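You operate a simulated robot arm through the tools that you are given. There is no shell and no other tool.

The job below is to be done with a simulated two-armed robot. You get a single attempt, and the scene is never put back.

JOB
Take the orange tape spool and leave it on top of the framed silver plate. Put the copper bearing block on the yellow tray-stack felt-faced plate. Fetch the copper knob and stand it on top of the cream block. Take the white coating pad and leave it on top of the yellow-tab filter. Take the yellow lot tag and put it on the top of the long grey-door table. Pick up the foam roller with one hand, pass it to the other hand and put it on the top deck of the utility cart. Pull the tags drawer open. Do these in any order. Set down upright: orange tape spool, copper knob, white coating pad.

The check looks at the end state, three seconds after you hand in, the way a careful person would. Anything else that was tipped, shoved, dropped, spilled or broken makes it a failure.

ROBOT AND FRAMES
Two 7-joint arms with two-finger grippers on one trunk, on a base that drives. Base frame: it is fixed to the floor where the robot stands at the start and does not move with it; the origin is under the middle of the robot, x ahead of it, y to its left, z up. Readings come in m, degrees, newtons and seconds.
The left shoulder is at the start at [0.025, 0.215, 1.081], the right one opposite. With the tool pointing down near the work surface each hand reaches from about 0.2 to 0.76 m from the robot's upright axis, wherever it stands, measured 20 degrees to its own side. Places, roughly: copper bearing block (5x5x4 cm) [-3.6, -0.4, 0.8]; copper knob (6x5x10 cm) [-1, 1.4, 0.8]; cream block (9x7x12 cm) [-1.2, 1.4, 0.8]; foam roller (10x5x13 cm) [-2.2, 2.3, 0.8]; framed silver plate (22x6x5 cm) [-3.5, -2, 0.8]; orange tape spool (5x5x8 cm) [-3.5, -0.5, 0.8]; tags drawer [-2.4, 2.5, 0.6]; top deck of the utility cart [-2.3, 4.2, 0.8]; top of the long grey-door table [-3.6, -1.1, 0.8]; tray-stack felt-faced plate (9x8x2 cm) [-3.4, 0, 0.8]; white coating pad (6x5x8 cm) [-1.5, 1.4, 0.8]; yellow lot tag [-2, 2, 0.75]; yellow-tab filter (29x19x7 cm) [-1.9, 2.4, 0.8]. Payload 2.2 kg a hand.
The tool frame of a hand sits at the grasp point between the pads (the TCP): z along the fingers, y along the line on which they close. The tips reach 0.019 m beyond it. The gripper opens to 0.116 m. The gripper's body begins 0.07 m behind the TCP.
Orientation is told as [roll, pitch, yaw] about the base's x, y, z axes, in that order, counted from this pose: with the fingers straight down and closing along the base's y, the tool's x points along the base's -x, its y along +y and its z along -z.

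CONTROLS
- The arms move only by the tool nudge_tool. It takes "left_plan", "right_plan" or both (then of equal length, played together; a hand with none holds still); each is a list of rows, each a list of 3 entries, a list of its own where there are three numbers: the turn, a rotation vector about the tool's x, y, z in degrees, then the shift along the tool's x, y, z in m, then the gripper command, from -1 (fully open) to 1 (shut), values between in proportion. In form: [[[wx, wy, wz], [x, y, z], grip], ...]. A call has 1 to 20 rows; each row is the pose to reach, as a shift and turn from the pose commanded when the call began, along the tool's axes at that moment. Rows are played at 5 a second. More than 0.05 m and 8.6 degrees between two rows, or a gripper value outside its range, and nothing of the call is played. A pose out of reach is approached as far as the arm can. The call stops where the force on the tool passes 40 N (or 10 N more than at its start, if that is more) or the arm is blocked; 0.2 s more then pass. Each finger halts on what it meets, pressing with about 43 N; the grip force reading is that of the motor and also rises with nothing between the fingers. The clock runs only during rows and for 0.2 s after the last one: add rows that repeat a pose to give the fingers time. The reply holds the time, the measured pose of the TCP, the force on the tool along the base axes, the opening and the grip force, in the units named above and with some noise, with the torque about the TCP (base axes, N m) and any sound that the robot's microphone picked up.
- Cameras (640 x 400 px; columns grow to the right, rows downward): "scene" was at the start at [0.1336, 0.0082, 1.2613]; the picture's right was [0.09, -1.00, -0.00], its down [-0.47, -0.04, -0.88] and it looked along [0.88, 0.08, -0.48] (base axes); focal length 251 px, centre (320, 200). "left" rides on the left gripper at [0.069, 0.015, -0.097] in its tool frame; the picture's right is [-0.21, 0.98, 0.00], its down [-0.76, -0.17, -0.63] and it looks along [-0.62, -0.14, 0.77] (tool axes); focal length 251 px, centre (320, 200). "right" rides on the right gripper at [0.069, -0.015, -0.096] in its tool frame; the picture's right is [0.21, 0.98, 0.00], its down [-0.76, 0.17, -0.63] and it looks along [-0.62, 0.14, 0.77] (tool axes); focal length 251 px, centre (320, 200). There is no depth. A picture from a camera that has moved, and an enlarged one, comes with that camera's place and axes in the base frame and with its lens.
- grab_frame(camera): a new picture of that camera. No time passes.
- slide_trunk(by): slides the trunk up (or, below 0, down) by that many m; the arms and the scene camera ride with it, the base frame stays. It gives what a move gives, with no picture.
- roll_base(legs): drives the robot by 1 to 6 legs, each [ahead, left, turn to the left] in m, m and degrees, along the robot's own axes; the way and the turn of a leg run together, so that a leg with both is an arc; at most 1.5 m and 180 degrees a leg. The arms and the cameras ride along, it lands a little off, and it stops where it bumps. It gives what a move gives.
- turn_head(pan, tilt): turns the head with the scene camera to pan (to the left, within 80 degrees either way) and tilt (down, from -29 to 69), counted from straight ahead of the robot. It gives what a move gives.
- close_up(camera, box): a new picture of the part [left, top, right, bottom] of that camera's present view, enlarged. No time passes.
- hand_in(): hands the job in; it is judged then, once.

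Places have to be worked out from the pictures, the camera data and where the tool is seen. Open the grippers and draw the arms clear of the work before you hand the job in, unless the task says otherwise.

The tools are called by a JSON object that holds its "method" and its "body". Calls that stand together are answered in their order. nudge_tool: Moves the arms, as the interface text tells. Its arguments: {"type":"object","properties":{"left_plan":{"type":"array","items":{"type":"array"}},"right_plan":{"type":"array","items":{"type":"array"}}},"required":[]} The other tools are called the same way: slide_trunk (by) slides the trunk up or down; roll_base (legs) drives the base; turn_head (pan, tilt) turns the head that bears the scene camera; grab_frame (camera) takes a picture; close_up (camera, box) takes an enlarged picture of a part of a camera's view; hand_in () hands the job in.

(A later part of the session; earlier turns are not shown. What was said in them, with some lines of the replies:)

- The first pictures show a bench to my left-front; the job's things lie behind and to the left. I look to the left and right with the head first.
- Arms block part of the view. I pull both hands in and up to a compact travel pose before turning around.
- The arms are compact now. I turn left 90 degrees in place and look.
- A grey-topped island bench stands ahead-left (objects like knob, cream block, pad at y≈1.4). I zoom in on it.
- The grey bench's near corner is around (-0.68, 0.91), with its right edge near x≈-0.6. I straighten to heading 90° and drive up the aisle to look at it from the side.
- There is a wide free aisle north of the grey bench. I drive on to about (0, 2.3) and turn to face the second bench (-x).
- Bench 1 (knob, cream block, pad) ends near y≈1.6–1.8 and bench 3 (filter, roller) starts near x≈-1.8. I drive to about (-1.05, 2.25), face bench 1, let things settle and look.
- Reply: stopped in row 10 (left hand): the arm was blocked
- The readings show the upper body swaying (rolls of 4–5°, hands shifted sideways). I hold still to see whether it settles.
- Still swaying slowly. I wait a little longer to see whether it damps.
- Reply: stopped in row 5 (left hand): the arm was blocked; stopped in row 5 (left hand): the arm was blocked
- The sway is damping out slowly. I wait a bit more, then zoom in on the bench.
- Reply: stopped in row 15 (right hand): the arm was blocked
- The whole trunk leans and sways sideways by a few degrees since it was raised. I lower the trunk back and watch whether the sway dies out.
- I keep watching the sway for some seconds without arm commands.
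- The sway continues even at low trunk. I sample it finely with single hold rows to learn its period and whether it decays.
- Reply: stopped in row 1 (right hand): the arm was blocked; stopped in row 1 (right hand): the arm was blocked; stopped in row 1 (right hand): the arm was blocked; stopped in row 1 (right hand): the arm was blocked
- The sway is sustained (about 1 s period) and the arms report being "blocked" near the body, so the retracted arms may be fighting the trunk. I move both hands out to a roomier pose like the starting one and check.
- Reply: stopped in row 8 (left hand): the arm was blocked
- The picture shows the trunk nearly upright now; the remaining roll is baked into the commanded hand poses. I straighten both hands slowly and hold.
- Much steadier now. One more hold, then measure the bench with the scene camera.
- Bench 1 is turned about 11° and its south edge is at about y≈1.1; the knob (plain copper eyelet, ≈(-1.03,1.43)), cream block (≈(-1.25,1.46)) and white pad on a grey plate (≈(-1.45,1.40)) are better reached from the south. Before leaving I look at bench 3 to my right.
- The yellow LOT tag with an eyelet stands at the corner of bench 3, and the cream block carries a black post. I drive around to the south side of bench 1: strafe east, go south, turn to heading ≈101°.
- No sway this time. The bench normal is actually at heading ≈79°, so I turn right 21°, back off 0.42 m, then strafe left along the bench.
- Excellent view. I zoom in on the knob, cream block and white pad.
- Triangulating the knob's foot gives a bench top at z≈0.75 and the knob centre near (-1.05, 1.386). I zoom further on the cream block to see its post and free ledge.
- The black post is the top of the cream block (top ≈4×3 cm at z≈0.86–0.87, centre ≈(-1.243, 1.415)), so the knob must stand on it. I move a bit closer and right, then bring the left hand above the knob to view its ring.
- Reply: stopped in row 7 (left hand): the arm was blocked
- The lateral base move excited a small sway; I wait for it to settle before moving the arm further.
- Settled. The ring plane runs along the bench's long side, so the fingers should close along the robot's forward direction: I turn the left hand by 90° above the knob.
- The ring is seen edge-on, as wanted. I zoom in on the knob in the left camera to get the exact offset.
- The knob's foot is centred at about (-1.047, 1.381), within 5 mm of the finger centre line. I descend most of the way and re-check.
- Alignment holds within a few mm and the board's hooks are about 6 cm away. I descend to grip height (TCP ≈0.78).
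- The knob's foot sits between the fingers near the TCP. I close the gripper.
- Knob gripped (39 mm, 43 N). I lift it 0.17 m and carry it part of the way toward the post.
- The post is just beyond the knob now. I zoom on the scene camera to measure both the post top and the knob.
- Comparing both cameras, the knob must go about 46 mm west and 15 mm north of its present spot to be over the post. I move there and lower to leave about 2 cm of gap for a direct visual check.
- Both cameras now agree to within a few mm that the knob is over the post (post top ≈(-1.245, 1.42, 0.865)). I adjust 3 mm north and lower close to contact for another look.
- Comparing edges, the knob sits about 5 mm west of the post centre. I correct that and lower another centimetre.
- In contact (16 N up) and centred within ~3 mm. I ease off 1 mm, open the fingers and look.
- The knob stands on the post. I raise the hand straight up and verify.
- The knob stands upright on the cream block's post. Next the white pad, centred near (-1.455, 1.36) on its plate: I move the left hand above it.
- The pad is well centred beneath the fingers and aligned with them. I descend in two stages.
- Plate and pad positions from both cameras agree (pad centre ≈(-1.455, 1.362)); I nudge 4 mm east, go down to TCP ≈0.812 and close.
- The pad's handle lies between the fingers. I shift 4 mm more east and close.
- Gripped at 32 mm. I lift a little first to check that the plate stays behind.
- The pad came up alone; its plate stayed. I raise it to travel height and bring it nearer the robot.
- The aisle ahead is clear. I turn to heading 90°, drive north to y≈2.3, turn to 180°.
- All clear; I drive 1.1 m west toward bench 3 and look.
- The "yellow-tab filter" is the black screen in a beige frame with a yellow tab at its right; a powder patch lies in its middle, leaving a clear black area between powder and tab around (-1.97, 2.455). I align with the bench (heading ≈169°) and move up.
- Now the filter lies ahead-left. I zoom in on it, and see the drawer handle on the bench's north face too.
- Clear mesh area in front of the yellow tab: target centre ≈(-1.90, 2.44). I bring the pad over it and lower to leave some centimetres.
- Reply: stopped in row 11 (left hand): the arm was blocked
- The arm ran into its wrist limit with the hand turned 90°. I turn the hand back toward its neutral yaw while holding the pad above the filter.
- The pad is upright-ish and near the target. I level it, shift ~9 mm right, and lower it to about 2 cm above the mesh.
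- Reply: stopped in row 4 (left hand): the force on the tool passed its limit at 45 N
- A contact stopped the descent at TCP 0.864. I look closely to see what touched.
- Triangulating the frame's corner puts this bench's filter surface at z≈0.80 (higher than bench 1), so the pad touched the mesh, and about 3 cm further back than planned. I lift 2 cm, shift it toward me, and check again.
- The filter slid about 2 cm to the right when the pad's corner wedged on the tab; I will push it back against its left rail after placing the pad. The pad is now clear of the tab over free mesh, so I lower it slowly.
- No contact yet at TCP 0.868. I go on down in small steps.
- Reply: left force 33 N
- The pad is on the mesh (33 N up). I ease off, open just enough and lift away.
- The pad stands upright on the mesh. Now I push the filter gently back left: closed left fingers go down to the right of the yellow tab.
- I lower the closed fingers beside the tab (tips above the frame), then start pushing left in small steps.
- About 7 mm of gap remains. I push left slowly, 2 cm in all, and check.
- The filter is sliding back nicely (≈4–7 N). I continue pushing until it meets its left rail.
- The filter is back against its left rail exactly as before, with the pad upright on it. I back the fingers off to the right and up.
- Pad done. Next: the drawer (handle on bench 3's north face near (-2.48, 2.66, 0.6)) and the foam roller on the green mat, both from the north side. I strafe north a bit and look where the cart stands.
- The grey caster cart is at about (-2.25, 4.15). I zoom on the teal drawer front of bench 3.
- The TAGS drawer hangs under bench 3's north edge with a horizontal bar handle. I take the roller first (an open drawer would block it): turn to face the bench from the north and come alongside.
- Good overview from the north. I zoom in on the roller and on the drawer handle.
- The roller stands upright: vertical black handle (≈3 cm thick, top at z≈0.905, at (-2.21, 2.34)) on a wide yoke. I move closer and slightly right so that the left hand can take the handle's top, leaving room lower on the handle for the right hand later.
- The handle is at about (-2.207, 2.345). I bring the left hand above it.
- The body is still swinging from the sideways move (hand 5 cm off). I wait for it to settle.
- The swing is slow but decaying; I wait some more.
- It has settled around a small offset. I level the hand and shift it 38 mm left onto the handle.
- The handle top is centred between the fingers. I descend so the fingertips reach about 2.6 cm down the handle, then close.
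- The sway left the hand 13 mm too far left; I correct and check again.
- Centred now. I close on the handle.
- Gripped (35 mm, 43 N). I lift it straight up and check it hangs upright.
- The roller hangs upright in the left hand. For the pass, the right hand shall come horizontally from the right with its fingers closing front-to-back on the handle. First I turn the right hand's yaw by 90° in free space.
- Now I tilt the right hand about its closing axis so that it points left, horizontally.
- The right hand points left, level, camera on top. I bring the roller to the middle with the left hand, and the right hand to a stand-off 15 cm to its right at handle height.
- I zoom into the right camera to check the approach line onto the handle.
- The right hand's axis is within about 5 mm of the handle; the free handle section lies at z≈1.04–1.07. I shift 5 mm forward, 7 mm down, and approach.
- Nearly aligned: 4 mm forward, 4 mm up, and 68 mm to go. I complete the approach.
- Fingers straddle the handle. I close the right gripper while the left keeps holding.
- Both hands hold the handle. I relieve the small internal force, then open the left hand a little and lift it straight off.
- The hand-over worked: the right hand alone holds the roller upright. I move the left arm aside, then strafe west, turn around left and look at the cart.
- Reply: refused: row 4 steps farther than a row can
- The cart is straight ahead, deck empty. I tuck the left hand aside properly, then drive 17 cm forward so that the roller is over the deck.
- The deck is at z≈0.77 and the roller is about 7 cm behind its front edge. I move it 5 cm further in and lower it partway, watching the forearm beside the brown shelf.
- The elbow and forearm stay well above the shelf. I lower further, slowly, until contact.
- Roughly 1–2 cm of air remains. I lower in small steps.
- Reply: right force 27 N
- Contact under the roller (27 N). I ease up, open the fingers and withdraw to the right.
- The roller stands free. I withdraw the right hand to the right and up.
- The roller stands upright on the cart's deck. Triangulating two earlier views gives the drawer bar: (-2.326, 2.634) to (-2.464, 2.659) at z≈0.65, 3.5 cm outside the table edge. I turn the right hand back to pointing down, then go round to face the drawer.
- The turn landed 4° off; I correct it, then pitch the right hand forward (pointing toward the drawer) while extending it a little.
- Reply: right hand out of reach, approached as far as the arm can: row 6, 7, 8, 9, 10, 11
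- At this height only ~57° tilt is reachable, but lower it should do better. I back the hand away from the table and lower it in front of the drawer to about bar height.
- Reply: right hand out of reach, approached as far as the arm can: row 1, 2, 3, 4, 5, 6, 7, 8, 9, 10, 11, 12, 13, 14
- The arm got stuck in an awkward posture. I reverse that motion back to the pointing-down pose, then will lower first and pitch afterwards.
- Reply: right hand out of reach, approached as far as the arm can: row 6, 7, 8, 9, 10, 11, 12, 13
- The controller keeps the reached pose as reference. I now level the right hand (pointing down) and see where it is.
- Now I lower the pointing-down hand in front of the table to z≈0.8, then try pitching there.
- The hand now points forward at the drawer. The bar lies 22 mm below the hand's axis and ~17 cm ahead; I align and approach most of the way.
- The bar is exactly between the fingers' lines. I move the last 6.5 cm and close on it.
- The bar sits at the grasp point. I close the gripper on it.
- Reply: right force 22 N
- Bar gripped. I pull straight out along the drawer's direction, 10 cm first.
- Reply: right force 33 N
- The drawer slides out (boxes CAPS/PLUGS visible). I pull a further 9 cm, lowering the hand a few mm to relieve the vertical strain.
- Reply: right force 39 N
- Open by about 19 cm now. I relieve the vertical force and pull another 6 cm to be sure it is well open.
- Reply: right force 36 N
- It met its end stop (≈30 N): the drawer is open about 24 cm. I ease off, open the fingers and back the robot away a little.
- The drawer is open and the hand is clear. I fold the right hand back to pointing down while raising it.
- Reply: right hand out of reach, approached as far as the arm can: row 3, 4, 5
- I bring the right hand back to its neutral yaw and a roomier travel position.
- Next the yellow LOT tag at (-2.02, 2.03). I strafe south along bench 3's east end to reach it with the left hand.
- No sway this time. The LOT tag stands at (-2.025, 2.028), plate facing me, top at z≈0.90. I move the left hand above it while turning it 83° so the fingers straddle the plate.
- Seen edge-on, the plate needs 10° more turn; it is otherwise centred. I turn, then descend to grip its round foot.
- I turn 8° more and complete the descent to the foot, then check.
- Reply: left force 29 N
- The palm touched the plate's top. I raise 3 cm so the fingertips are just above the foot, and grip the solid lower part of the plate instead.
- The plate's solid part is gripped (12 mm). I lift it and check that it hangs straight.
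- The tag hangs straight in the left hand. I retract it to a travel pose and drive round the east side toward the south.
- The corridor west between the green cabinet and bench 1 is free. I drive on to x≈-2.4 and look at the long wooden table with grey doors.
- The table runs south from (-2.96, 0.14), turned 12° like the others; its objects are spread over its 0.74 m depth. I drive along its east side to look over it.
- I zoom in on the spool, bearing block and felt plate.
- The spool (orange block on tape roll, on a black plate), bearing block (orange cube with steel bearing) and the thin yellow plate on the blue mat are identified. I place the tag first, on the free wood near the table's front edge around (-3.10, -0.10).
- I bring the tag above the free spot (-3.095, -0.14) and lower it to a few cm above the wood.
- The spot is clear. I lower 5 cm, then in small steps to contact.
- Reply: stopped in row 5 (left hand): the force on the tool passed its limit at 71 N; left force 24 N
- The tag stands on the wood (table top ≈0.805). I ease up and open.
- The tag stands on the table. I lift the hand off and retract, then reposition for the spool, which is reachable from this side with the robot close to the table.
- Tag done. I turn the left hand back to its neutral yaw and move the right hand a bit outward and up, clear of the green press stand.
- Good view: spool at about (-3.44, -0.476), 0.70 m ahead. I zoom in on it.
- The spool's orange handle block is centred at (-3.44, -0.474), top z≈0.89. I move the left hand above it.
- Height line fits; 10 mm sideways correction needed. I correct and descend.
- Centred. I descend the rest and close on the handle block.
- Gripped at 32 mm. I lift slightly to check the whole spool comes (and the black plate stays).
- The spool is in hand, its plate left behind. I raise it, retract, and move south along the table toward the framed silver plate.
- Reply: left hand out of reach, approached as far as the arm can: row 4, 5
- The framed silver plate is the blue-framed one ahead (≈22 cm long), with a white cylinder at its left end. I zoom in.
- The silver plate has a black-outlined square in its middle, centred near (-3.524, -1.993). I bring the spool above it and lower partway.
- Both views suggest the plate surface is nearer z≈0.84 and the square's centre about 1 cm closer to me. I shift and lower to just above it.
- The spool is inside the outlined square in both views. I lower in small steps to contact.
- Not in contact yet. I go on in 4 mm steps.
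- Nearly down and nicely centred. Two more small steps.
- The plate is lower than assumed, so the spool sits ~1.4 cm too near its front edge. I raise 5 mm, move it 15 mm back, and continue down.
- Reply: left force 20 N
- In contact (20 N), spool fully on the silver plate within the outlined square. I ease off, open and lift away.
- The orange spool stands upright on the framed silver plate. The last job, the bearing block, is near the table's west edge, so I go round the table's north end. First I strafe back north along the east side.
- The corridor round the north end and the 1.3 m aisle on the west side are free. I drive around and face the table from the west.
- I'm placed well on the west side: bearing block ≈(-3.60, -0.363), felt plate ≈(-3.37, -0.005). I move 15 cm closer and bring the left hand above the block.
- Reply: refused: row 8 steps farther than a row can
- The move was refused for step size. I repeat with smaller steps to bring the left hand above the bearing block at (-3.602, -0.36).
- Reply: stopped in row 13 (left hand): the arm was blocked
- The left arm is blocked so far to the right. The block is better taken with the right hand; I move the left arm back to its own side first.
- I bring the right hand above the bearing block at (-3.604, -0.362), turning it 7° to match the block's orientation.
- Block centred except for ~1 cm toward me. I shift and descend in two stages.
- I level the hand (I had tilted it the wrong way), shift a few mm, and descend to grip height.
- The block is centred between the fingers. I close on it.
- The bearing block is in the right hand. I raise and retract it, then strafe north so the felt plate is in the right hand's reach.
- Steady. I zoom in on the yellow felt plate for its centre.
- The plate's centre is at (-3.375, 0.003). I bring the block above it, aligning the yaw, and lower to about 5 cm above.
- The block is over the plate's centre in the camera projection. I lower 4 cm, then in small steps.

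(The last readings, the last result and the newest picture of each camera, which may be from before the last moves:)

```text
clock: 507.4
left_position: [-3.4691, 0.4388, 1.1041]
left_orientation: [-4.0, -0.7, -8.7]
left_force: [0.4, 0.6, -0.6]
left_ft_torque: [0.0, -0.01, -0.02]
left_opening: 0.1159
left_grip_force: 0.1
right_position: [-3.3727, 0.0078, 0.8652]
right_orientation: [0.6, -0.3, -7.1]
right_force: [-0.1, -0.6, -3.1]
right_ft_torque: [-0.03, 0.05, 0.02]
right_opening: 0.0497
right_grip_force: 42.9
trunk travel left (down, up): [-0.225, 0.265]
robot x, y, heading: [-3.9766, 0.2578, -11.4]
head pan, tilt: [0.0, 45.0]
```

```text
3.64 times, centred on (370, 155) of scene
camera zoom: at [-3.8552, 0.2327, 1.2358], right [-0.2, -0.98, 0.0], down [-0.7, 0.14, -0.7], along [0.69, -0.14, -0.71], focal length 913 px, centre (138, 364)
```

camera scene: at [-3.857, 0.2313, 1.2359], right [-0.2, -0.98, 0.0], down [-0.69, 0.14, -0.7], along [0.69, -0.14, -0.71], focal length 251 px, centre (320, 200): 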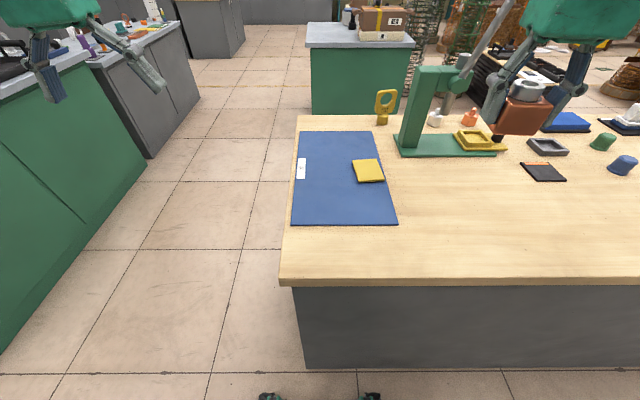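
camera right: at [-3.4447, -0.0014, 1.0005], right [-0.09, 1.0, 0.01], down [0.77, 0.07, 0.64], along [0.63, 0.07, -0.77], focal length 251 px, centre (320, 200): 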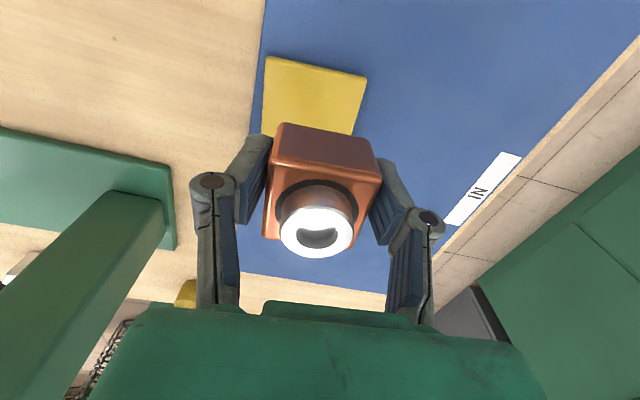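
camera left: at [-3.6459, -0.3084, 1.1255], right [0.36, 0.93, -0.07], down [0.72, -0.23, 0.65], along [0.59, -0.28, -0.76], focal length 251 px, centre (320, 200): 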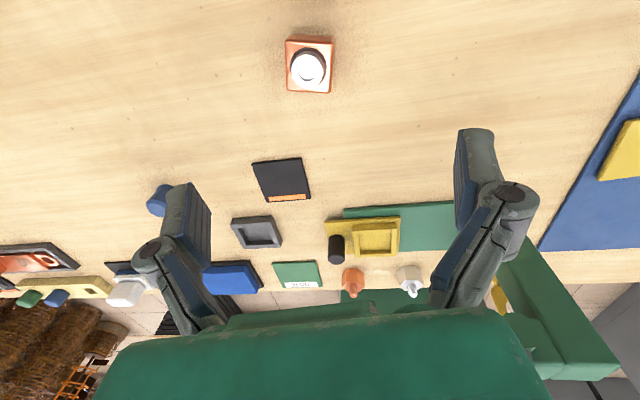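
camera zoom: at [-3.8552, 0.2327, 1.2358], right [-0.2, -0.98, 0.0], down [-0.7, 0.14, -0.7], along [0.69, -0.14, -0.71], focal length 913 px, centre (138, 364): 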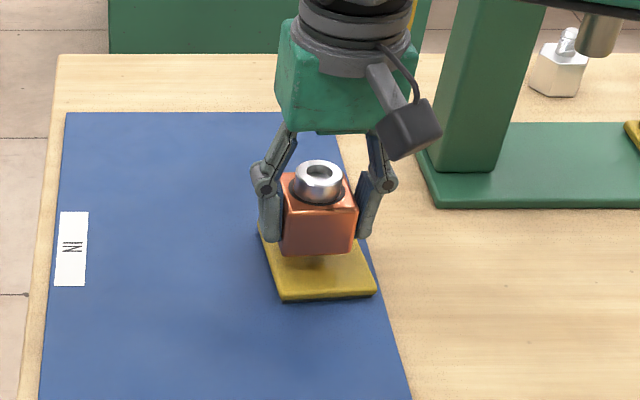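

Slightly far back; I move 5 mm toward me and lower to contact in small steps.

{"method": "nudge_tool", "body": {"right_plan": [[[0, 0, 0], [0.003, 0, 0.002], 1], [[0, 0, 0], [0.005, 0, 0.005], 1], [[0, 0, 0], [0.005, 0, 0.008], 1], [[0, 0, 0], [0.005, 0, 0.008], 1]]}}

{"method": "nudge_tool", "body": {"right_plan": [[[0, 0, 0], [0, 0, 0.003], 1], [[0, 0, 0], [0, 0, 0.003], 1]]}}

{"method": "close_up", "body": {"camera": "scene", "box": [330, 120, 410, 200]}}

```text
clock: 508.4
left_position: [-3.4694, 0.4396, 1.1029]
left_orientation: [-4.0, -0.7, -8.7]
left_force: [-0.6, -0.1, 0.1]
left_ft_torque: [-0.02, 0.02, -0.01]
left_opening: 0.1159
left_grip_force: 0.2
right_position: [-3.3773, 0.0079, 0.857]
right_orientation: [0.5, -0.3, -7.0]
right_force: [-0.1, 0.0, -3.6]
right_ft_torque: [0.03, 0.05, 0.01]
right_opening: 0.0498
right_grip_force: 43.4
trunk travel left (down, up): [-0.225, 0.265]
robot x, y, heading: [-3.9791, 0.2573, -11.9]
head pan, tilt: [0.0, 45.0]
```

```text
clock: 509.0
left_position: [-3.47, 0.4403, 1.1042]
left_orientation: [-4.1, -0.7, -8.6]
left_force: [0.5, 0.5, -0.4]
left_ft_torque: [-0.03, -0.01, -0.02]
left_opening: 0.116
left_grip_force: 0.1
right_position: [-3.3781, 0.008, 0.8547]
right_orientation: [0.6, -0.3, -7.0]
right_force: [-0.4, 1.2, -2.1]
right_ft_torque: [-0.01, 0.03, 0.0]
right_opening: 0.0498
right_grip_force: 42.7
trunk travel left (down, up): [-0.225, 0.265]
robot x, y, heading: [-3.9791, 0.2587, -11.5]
head pan, tilt: [0.0, 45.0]
```

```text
5.00 times, centred on (370, 160) of scene
camera zoom: at [-3.8553, 0.2327, 1.2358], right [-0.2, -0.98, 0.0], down [-0.7, 0.14, -0.7], along [0.69, -0.14, -0.71], focal length 1256 px, centre (70, 400)
```

zoom: 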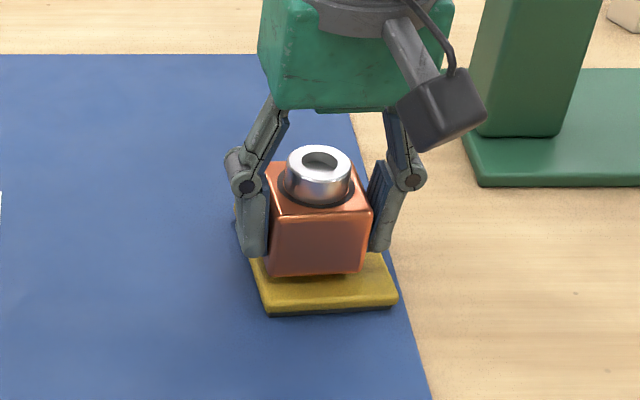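

Almost touching and well centred. A few more millimetres.

{"method": "nudge_tool", "body": {"right_plan": [[[0, 0, 0], [0, 0, 0.003], 1], [[0, 0, 0], [0, 0, 0.003], 1]]}}

{"method": "nudge_tool", "body": {"right_plan": [[[0, 0, 0], [0, 0, 0.003], 1], [[0, 0, 0], [0, 0, 0.003], 1]]}}

```text
clock: 509.6
left_position: [-3.4704, 0.4387, 1.1044]
left_orientation: [-4.1, -0.7, -8.7]
left_force: [0.2, -0.5, 1.3]
left_ft_torque: [0.06, -0.02, -0.02]
left_opening: 0.116
left_grip_force: 0.1
right_position: [-3.377, 0.008, 0.8506]
right_orientation: [0.6, -0.3, -7.0]
right_force: [-0.8, 0.5, -4.3]
right_ft_torque: [0.0, 0.01, 0.0]
right_opening: 0.0498
right_grip_force: 42.9
trunk travel left (down, up): [-0.225, 0.265]
robot x, y, heading: [-3.9775, 0.2605, -11.7]
head pan, tilt: [0.0, 45.0]
```

```text
clock: 510.2
left_position: [-3.4701, 0.44, 1.1053]
left_orientation: [-4.2, -0.7, -8.7]
left_force: [-0.5, -0.8, 0.1]
left_ft_torque: [-0.01, 0.05, 0.03]
left_opening: 0.1161
left_grip_force: 0.1
right_position: [-3.3779, 0.0083, 0.8483]
right_orientation: [0.6, -0.3, -7.1]
right_force: [-0.4, -0.2, 1.2]
right_ft_torque: [0.02, 0.08, 0.02]
right_opening: 0.0497
right_grip_force: 42.9
trunk travel left (down, up): [-0.225, 0.265]
robot x, y, heading: [-3.9772, 0.2595, -11.4]
head pan, tilt: [0.0, 45.0]
```

Contact is just beginning. I lower 2 mm more, then open slightly and look.

{"method": "nudge_tool", "body": {"right_plan": [[[0, 0, 0], [0, 0, 0.001], 1], [[0, 0, 0], [0, 0, 0.001], 1], [[0, 0, 0], [0, 0, 0.0], 0.05], [[0, 0, 0], [0, 0, 0.0], -0.1], [[0, 0, 0], [0, 0, 0.0], -0.25], [[0, 0, 0], [0, 0, 0.0], -0.25]]}}

{"method": "close_up", "body": {"camera": "scene", "box": [330, 120, 410, 200]}}

{"method": "grab_frame", "body": {"camera": "right"}}

```text
clock: 511.6
left_position: [-3.4699, 0.4408, 1.1051]
left_orientation: [-4.1, -0.8, -8.7]
left_force: [0.5, 0.8, 0.7]
left_ft_torque: [0.02, 0.01, 0.0]
left_opening: 0.1161
left_grip_force: 0.1
right_position: [-3.3779, 0.0074, 0.8486]
right_orientation: [0.7, -0.3, -7.0]
right_force: [-1.2, 0.4, 0.7]
right_ft_torque: [0.02, -0.02, -0.02]
right_opening: 0.0726
right_grip_force: 0.1
trunk travel left (down, up): [-0.225, 0.265]
robot x, y, heading: [-3.9799, 0.258, -11.5]
head pan, tilt: [0.0, 45.0]
```

```text
5.00 times, centred on (370, 160) of scene
camera zoom: at [-3.8558, 0.2329, 1.2358], right [-0.2, -0.98, 0.0], down [-0.7, 0.14, -0.7], along [0.69, -0.14, -0.71], focal length 1256 px, centre (70, 400)
```

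zoom: 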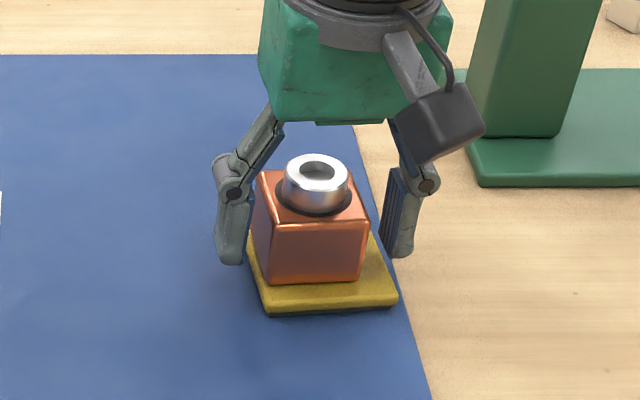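

```text
taken
camera right: at [-3.4496, -0.0007, 0.9436], right [-0.09, 1.0, 0.01], down [0.77, 0.07, 0.64], along [0.63, 0.07, -0.77], focal length 251 px, centre (320, 200)
```

right: 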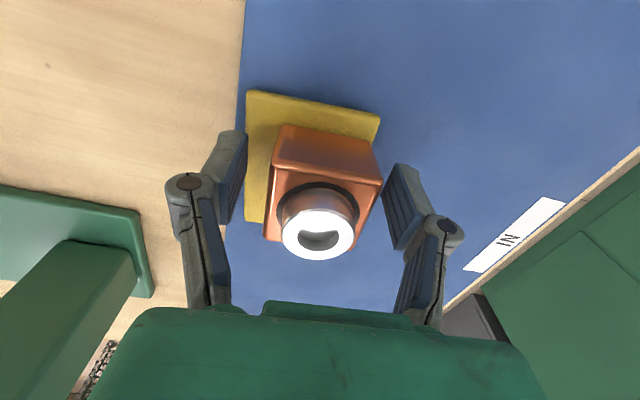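

The block rests fully on the yellow plate. I lift the hand straight up and retract.

{"method": "nudge_tool", "body": {"right_plan": [[[0, 0, 0], [0, 0, -0.02], -0.25], [[0, 0, 0], [0, 0, -0.05], -0.25], [[0, 0, 0], [0, 0, -0.09], -0.25], [[0, 0, 0], [0, 0, -0.13], -0.5], [[0, 0, 0], [0, 0, -0.17], -1], [[0, 0, 0], [0, 0, -0.21], -1], [[0, 0, 0], [0.03, 0, -0.24], -1], [[0, 0, 0], [0.07, -0.02, -0.25], -1], [[0, 0, 0], [0.11, -0.04, -0.25], -1], [[0, 0, 0], [0.15, -0.06, -0.25], -1], [[0, 0, 0], [0.19, -0.08, -0.25], -1], [[0, 0, 0], [0.19, -0.08, -0.25], -1]]}}

{"method": "close_up", "body": {"camera": "scene", "box": [310, 100, 430, 210]}}

{"method": "grab_frame", "body": {"camera": "scene"}}

```text
clock: 514.2
left_position: [-3.4701, 0.4385, 1.1045]
left_orientation: [-4.1, -0.6, -8.7]
left_force: [0.7, -0.1, 0.1]
left_ft_torque: [-0.03, 0.01, 0.01]
left_opening: 0.116
left_grip_force: 0.0
right_position: [-3.5774, -0.0524, 1.0941]
right_orientation: [0.7, -0.2, -6.9]
right_force: [0.0, 0.6, 0.1]
right_ft_torque: [0.01, 0.01, -0.01]
right_opening: 0.1162
right_grip_force: 0.0
trunk travel left (down, up): [-0.225, 0.265]
robot x, y, heading: [-3.9796, 0.2585, -11.6]
head pan, tilt: [0.0, 45.0]
```

```text
3.64 times, centred on (370, 155) of scene
camera zoom: at [-3.8561, 0.2315, 1.2358], right [-0.2, -0.98, 0.0], down [-0.7, 0.14, -0.7], along [0.69, -0.14, -0.71], focal length 913 px, centre (138, 364)
```

zoom: 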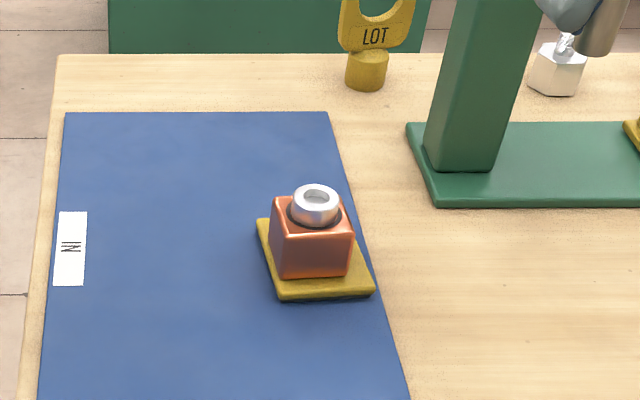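

```text
taken
camera scene: at [-3.8561, 0.2315, 1.2358], right [-0.2, -0.98, 0.0], down [-0.7, 0.14, -0.7], along [0.69, -0.14, -0.71], focal length 251 px, centre (320, 200)
```

scene: 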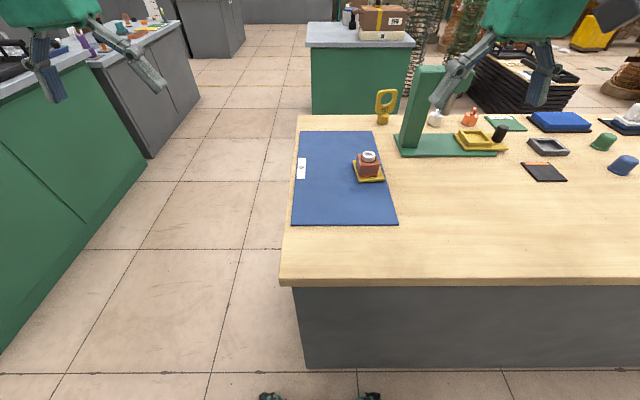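

Everything is placed: the block on the yellow plate, the tag standing by. I back the robot off so the open hands are clear of the table.

{"method": "roll_base", "body": {"legs": [[-0.25, 0, 0]]}}

{"method": "turn_head", "body": {"pan": -20, "tilt": 30}}

{"method": "grab_frame", "body": {"camera": "scene"}}

{"method": "close_up", "body": {"camera": "scene", "box": [400, 80, 640, 230]}}

```text
clock: 516.0
left_position: [-3.7186, 0.491, 1.1045]
left_orientation: [-4.1, -0.6, -8.7]
left_force: [-0.2, -0.3, 1.0]
left_ft_torque: [0.01, -0.01, -0.01]
left_opening: 0.1162
left_grip_force: 0.0
right_position: [-3.827, -0.0007, 1.0952]
right_orientation: [0.7, -0.3, -7.0]
right_force: [-0.1, -0.6, 1.7]
right_ft_torque: [-0.01, -0.03, 0.0]
right_opening: 0.116
right_grip_force: 0.0
trunk travel left (down, up): [-0.225, 0.265]
robot x, y, heading: [-4.225, 0.3047, -11.4]
head pan, tilt: [0.0, 45.0]
```

```text
clock: 516.8
left_position: [-3.7215, 0.4908, 1.1063]
left_orientation: [-4.1, -1.0, -8.8]
left_force: [-0.2, 0.5, 0.8]
left_ft_torque: [0.0, -0.03, -0.01]
left_opening: 0.1159
left_grip_force: 0.0
right_position: [-3.8283, -0.0006, 1.0968]
right_orientation: [0.7, -0.5, -7.0]
right_force: [-0.5, 0.2, -0.3]
right_ft_torque: [0.02, 0.05, 0.01]
right_opening: 0.1159
right_grip_force: 0.0
trunk travel left (down, up): [-0.225, 0.265]
robot x, y, heading: [-4.227, 0.3083, -11.7]
head pan, tilt: [-20.0, 30.0]
```

```text
taken
camera scene: at [-4.1076, 0.2517, 1.2585], right [-0.52, -0.85, 0.0], down [-0.43, 0.26, -0.86], along [0.74, -0.45, -0.5], focal length 251 px, centre (320, 200)
```

scene: 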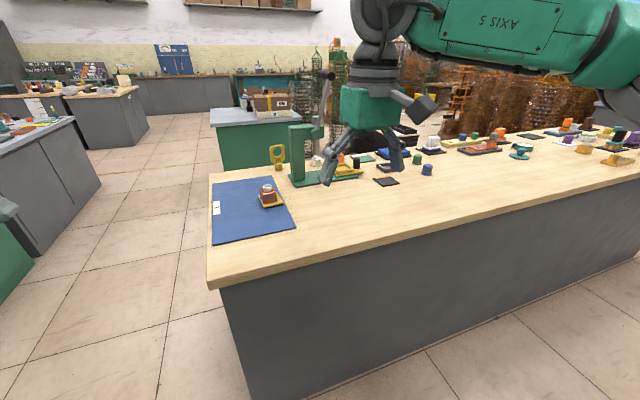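

```text
2.67 times, centred on (520, 155) of scene
camera zoom: at [-4.1076, 0.2517, 1.2585], right [-0.52, -0.85, 0.0], down [-0.43, 0.26, -0.86], along [0.74, -0.45, -0.5], focal length 670 px, centre (-213, 320)
```

zoom: 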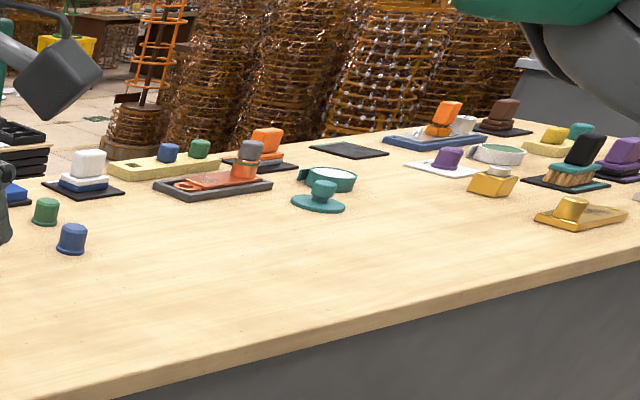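

All seven jobs are done as far as I can see: spool on the silver plate, block on the yellow plate, and tag on the table are all in view now. Knob, pad, roller and drawer were right when last seen. Both grippers are open and clear, so I hand in.

{"method": "hand_in", "body": {}}

```text
The job is handed in.
```

I handed the job in with all seven tasks done, as far as my last camera views show. The result of the check has not come back.

- **Orange tape spool:** it stands upright on the framed silver plate, inside the black-outlined square.
- **Copper bearing block:** it rests on the yellow felt-faced plate, about 1 cm off centre towards the plate's north edge but fully supported.
- **Copper knob:** it stands upright on the black post that forms the top of the cream block. The ledges around the post were too narrow for the knob's foot.
- **White coating pad:** it stands upright on the yellow-tab filter.
- **Yellow lot tag:** it stands upright near the front edge of the long grey-door table.
- **Foam roller:** I picked it up with the left hand, passed it in the air to the right hand, and set it upright on the cart's top deck.
- **Tags drawer:** it is open about 24 cm, to its end stop.

**Filter pushed:** while lowering the white pad, its corner caught the filter's yellow tab and slid the filter about 2 cm to the right. After setting the pad down I pushed the filter back against its left rail, with the pad still upright on it. By camera it sits where it was before.

I could see the spool, block and tag at the end. The knob, pad, roller and drawer were right when I last looked, but I did not go back to check them before handing in.
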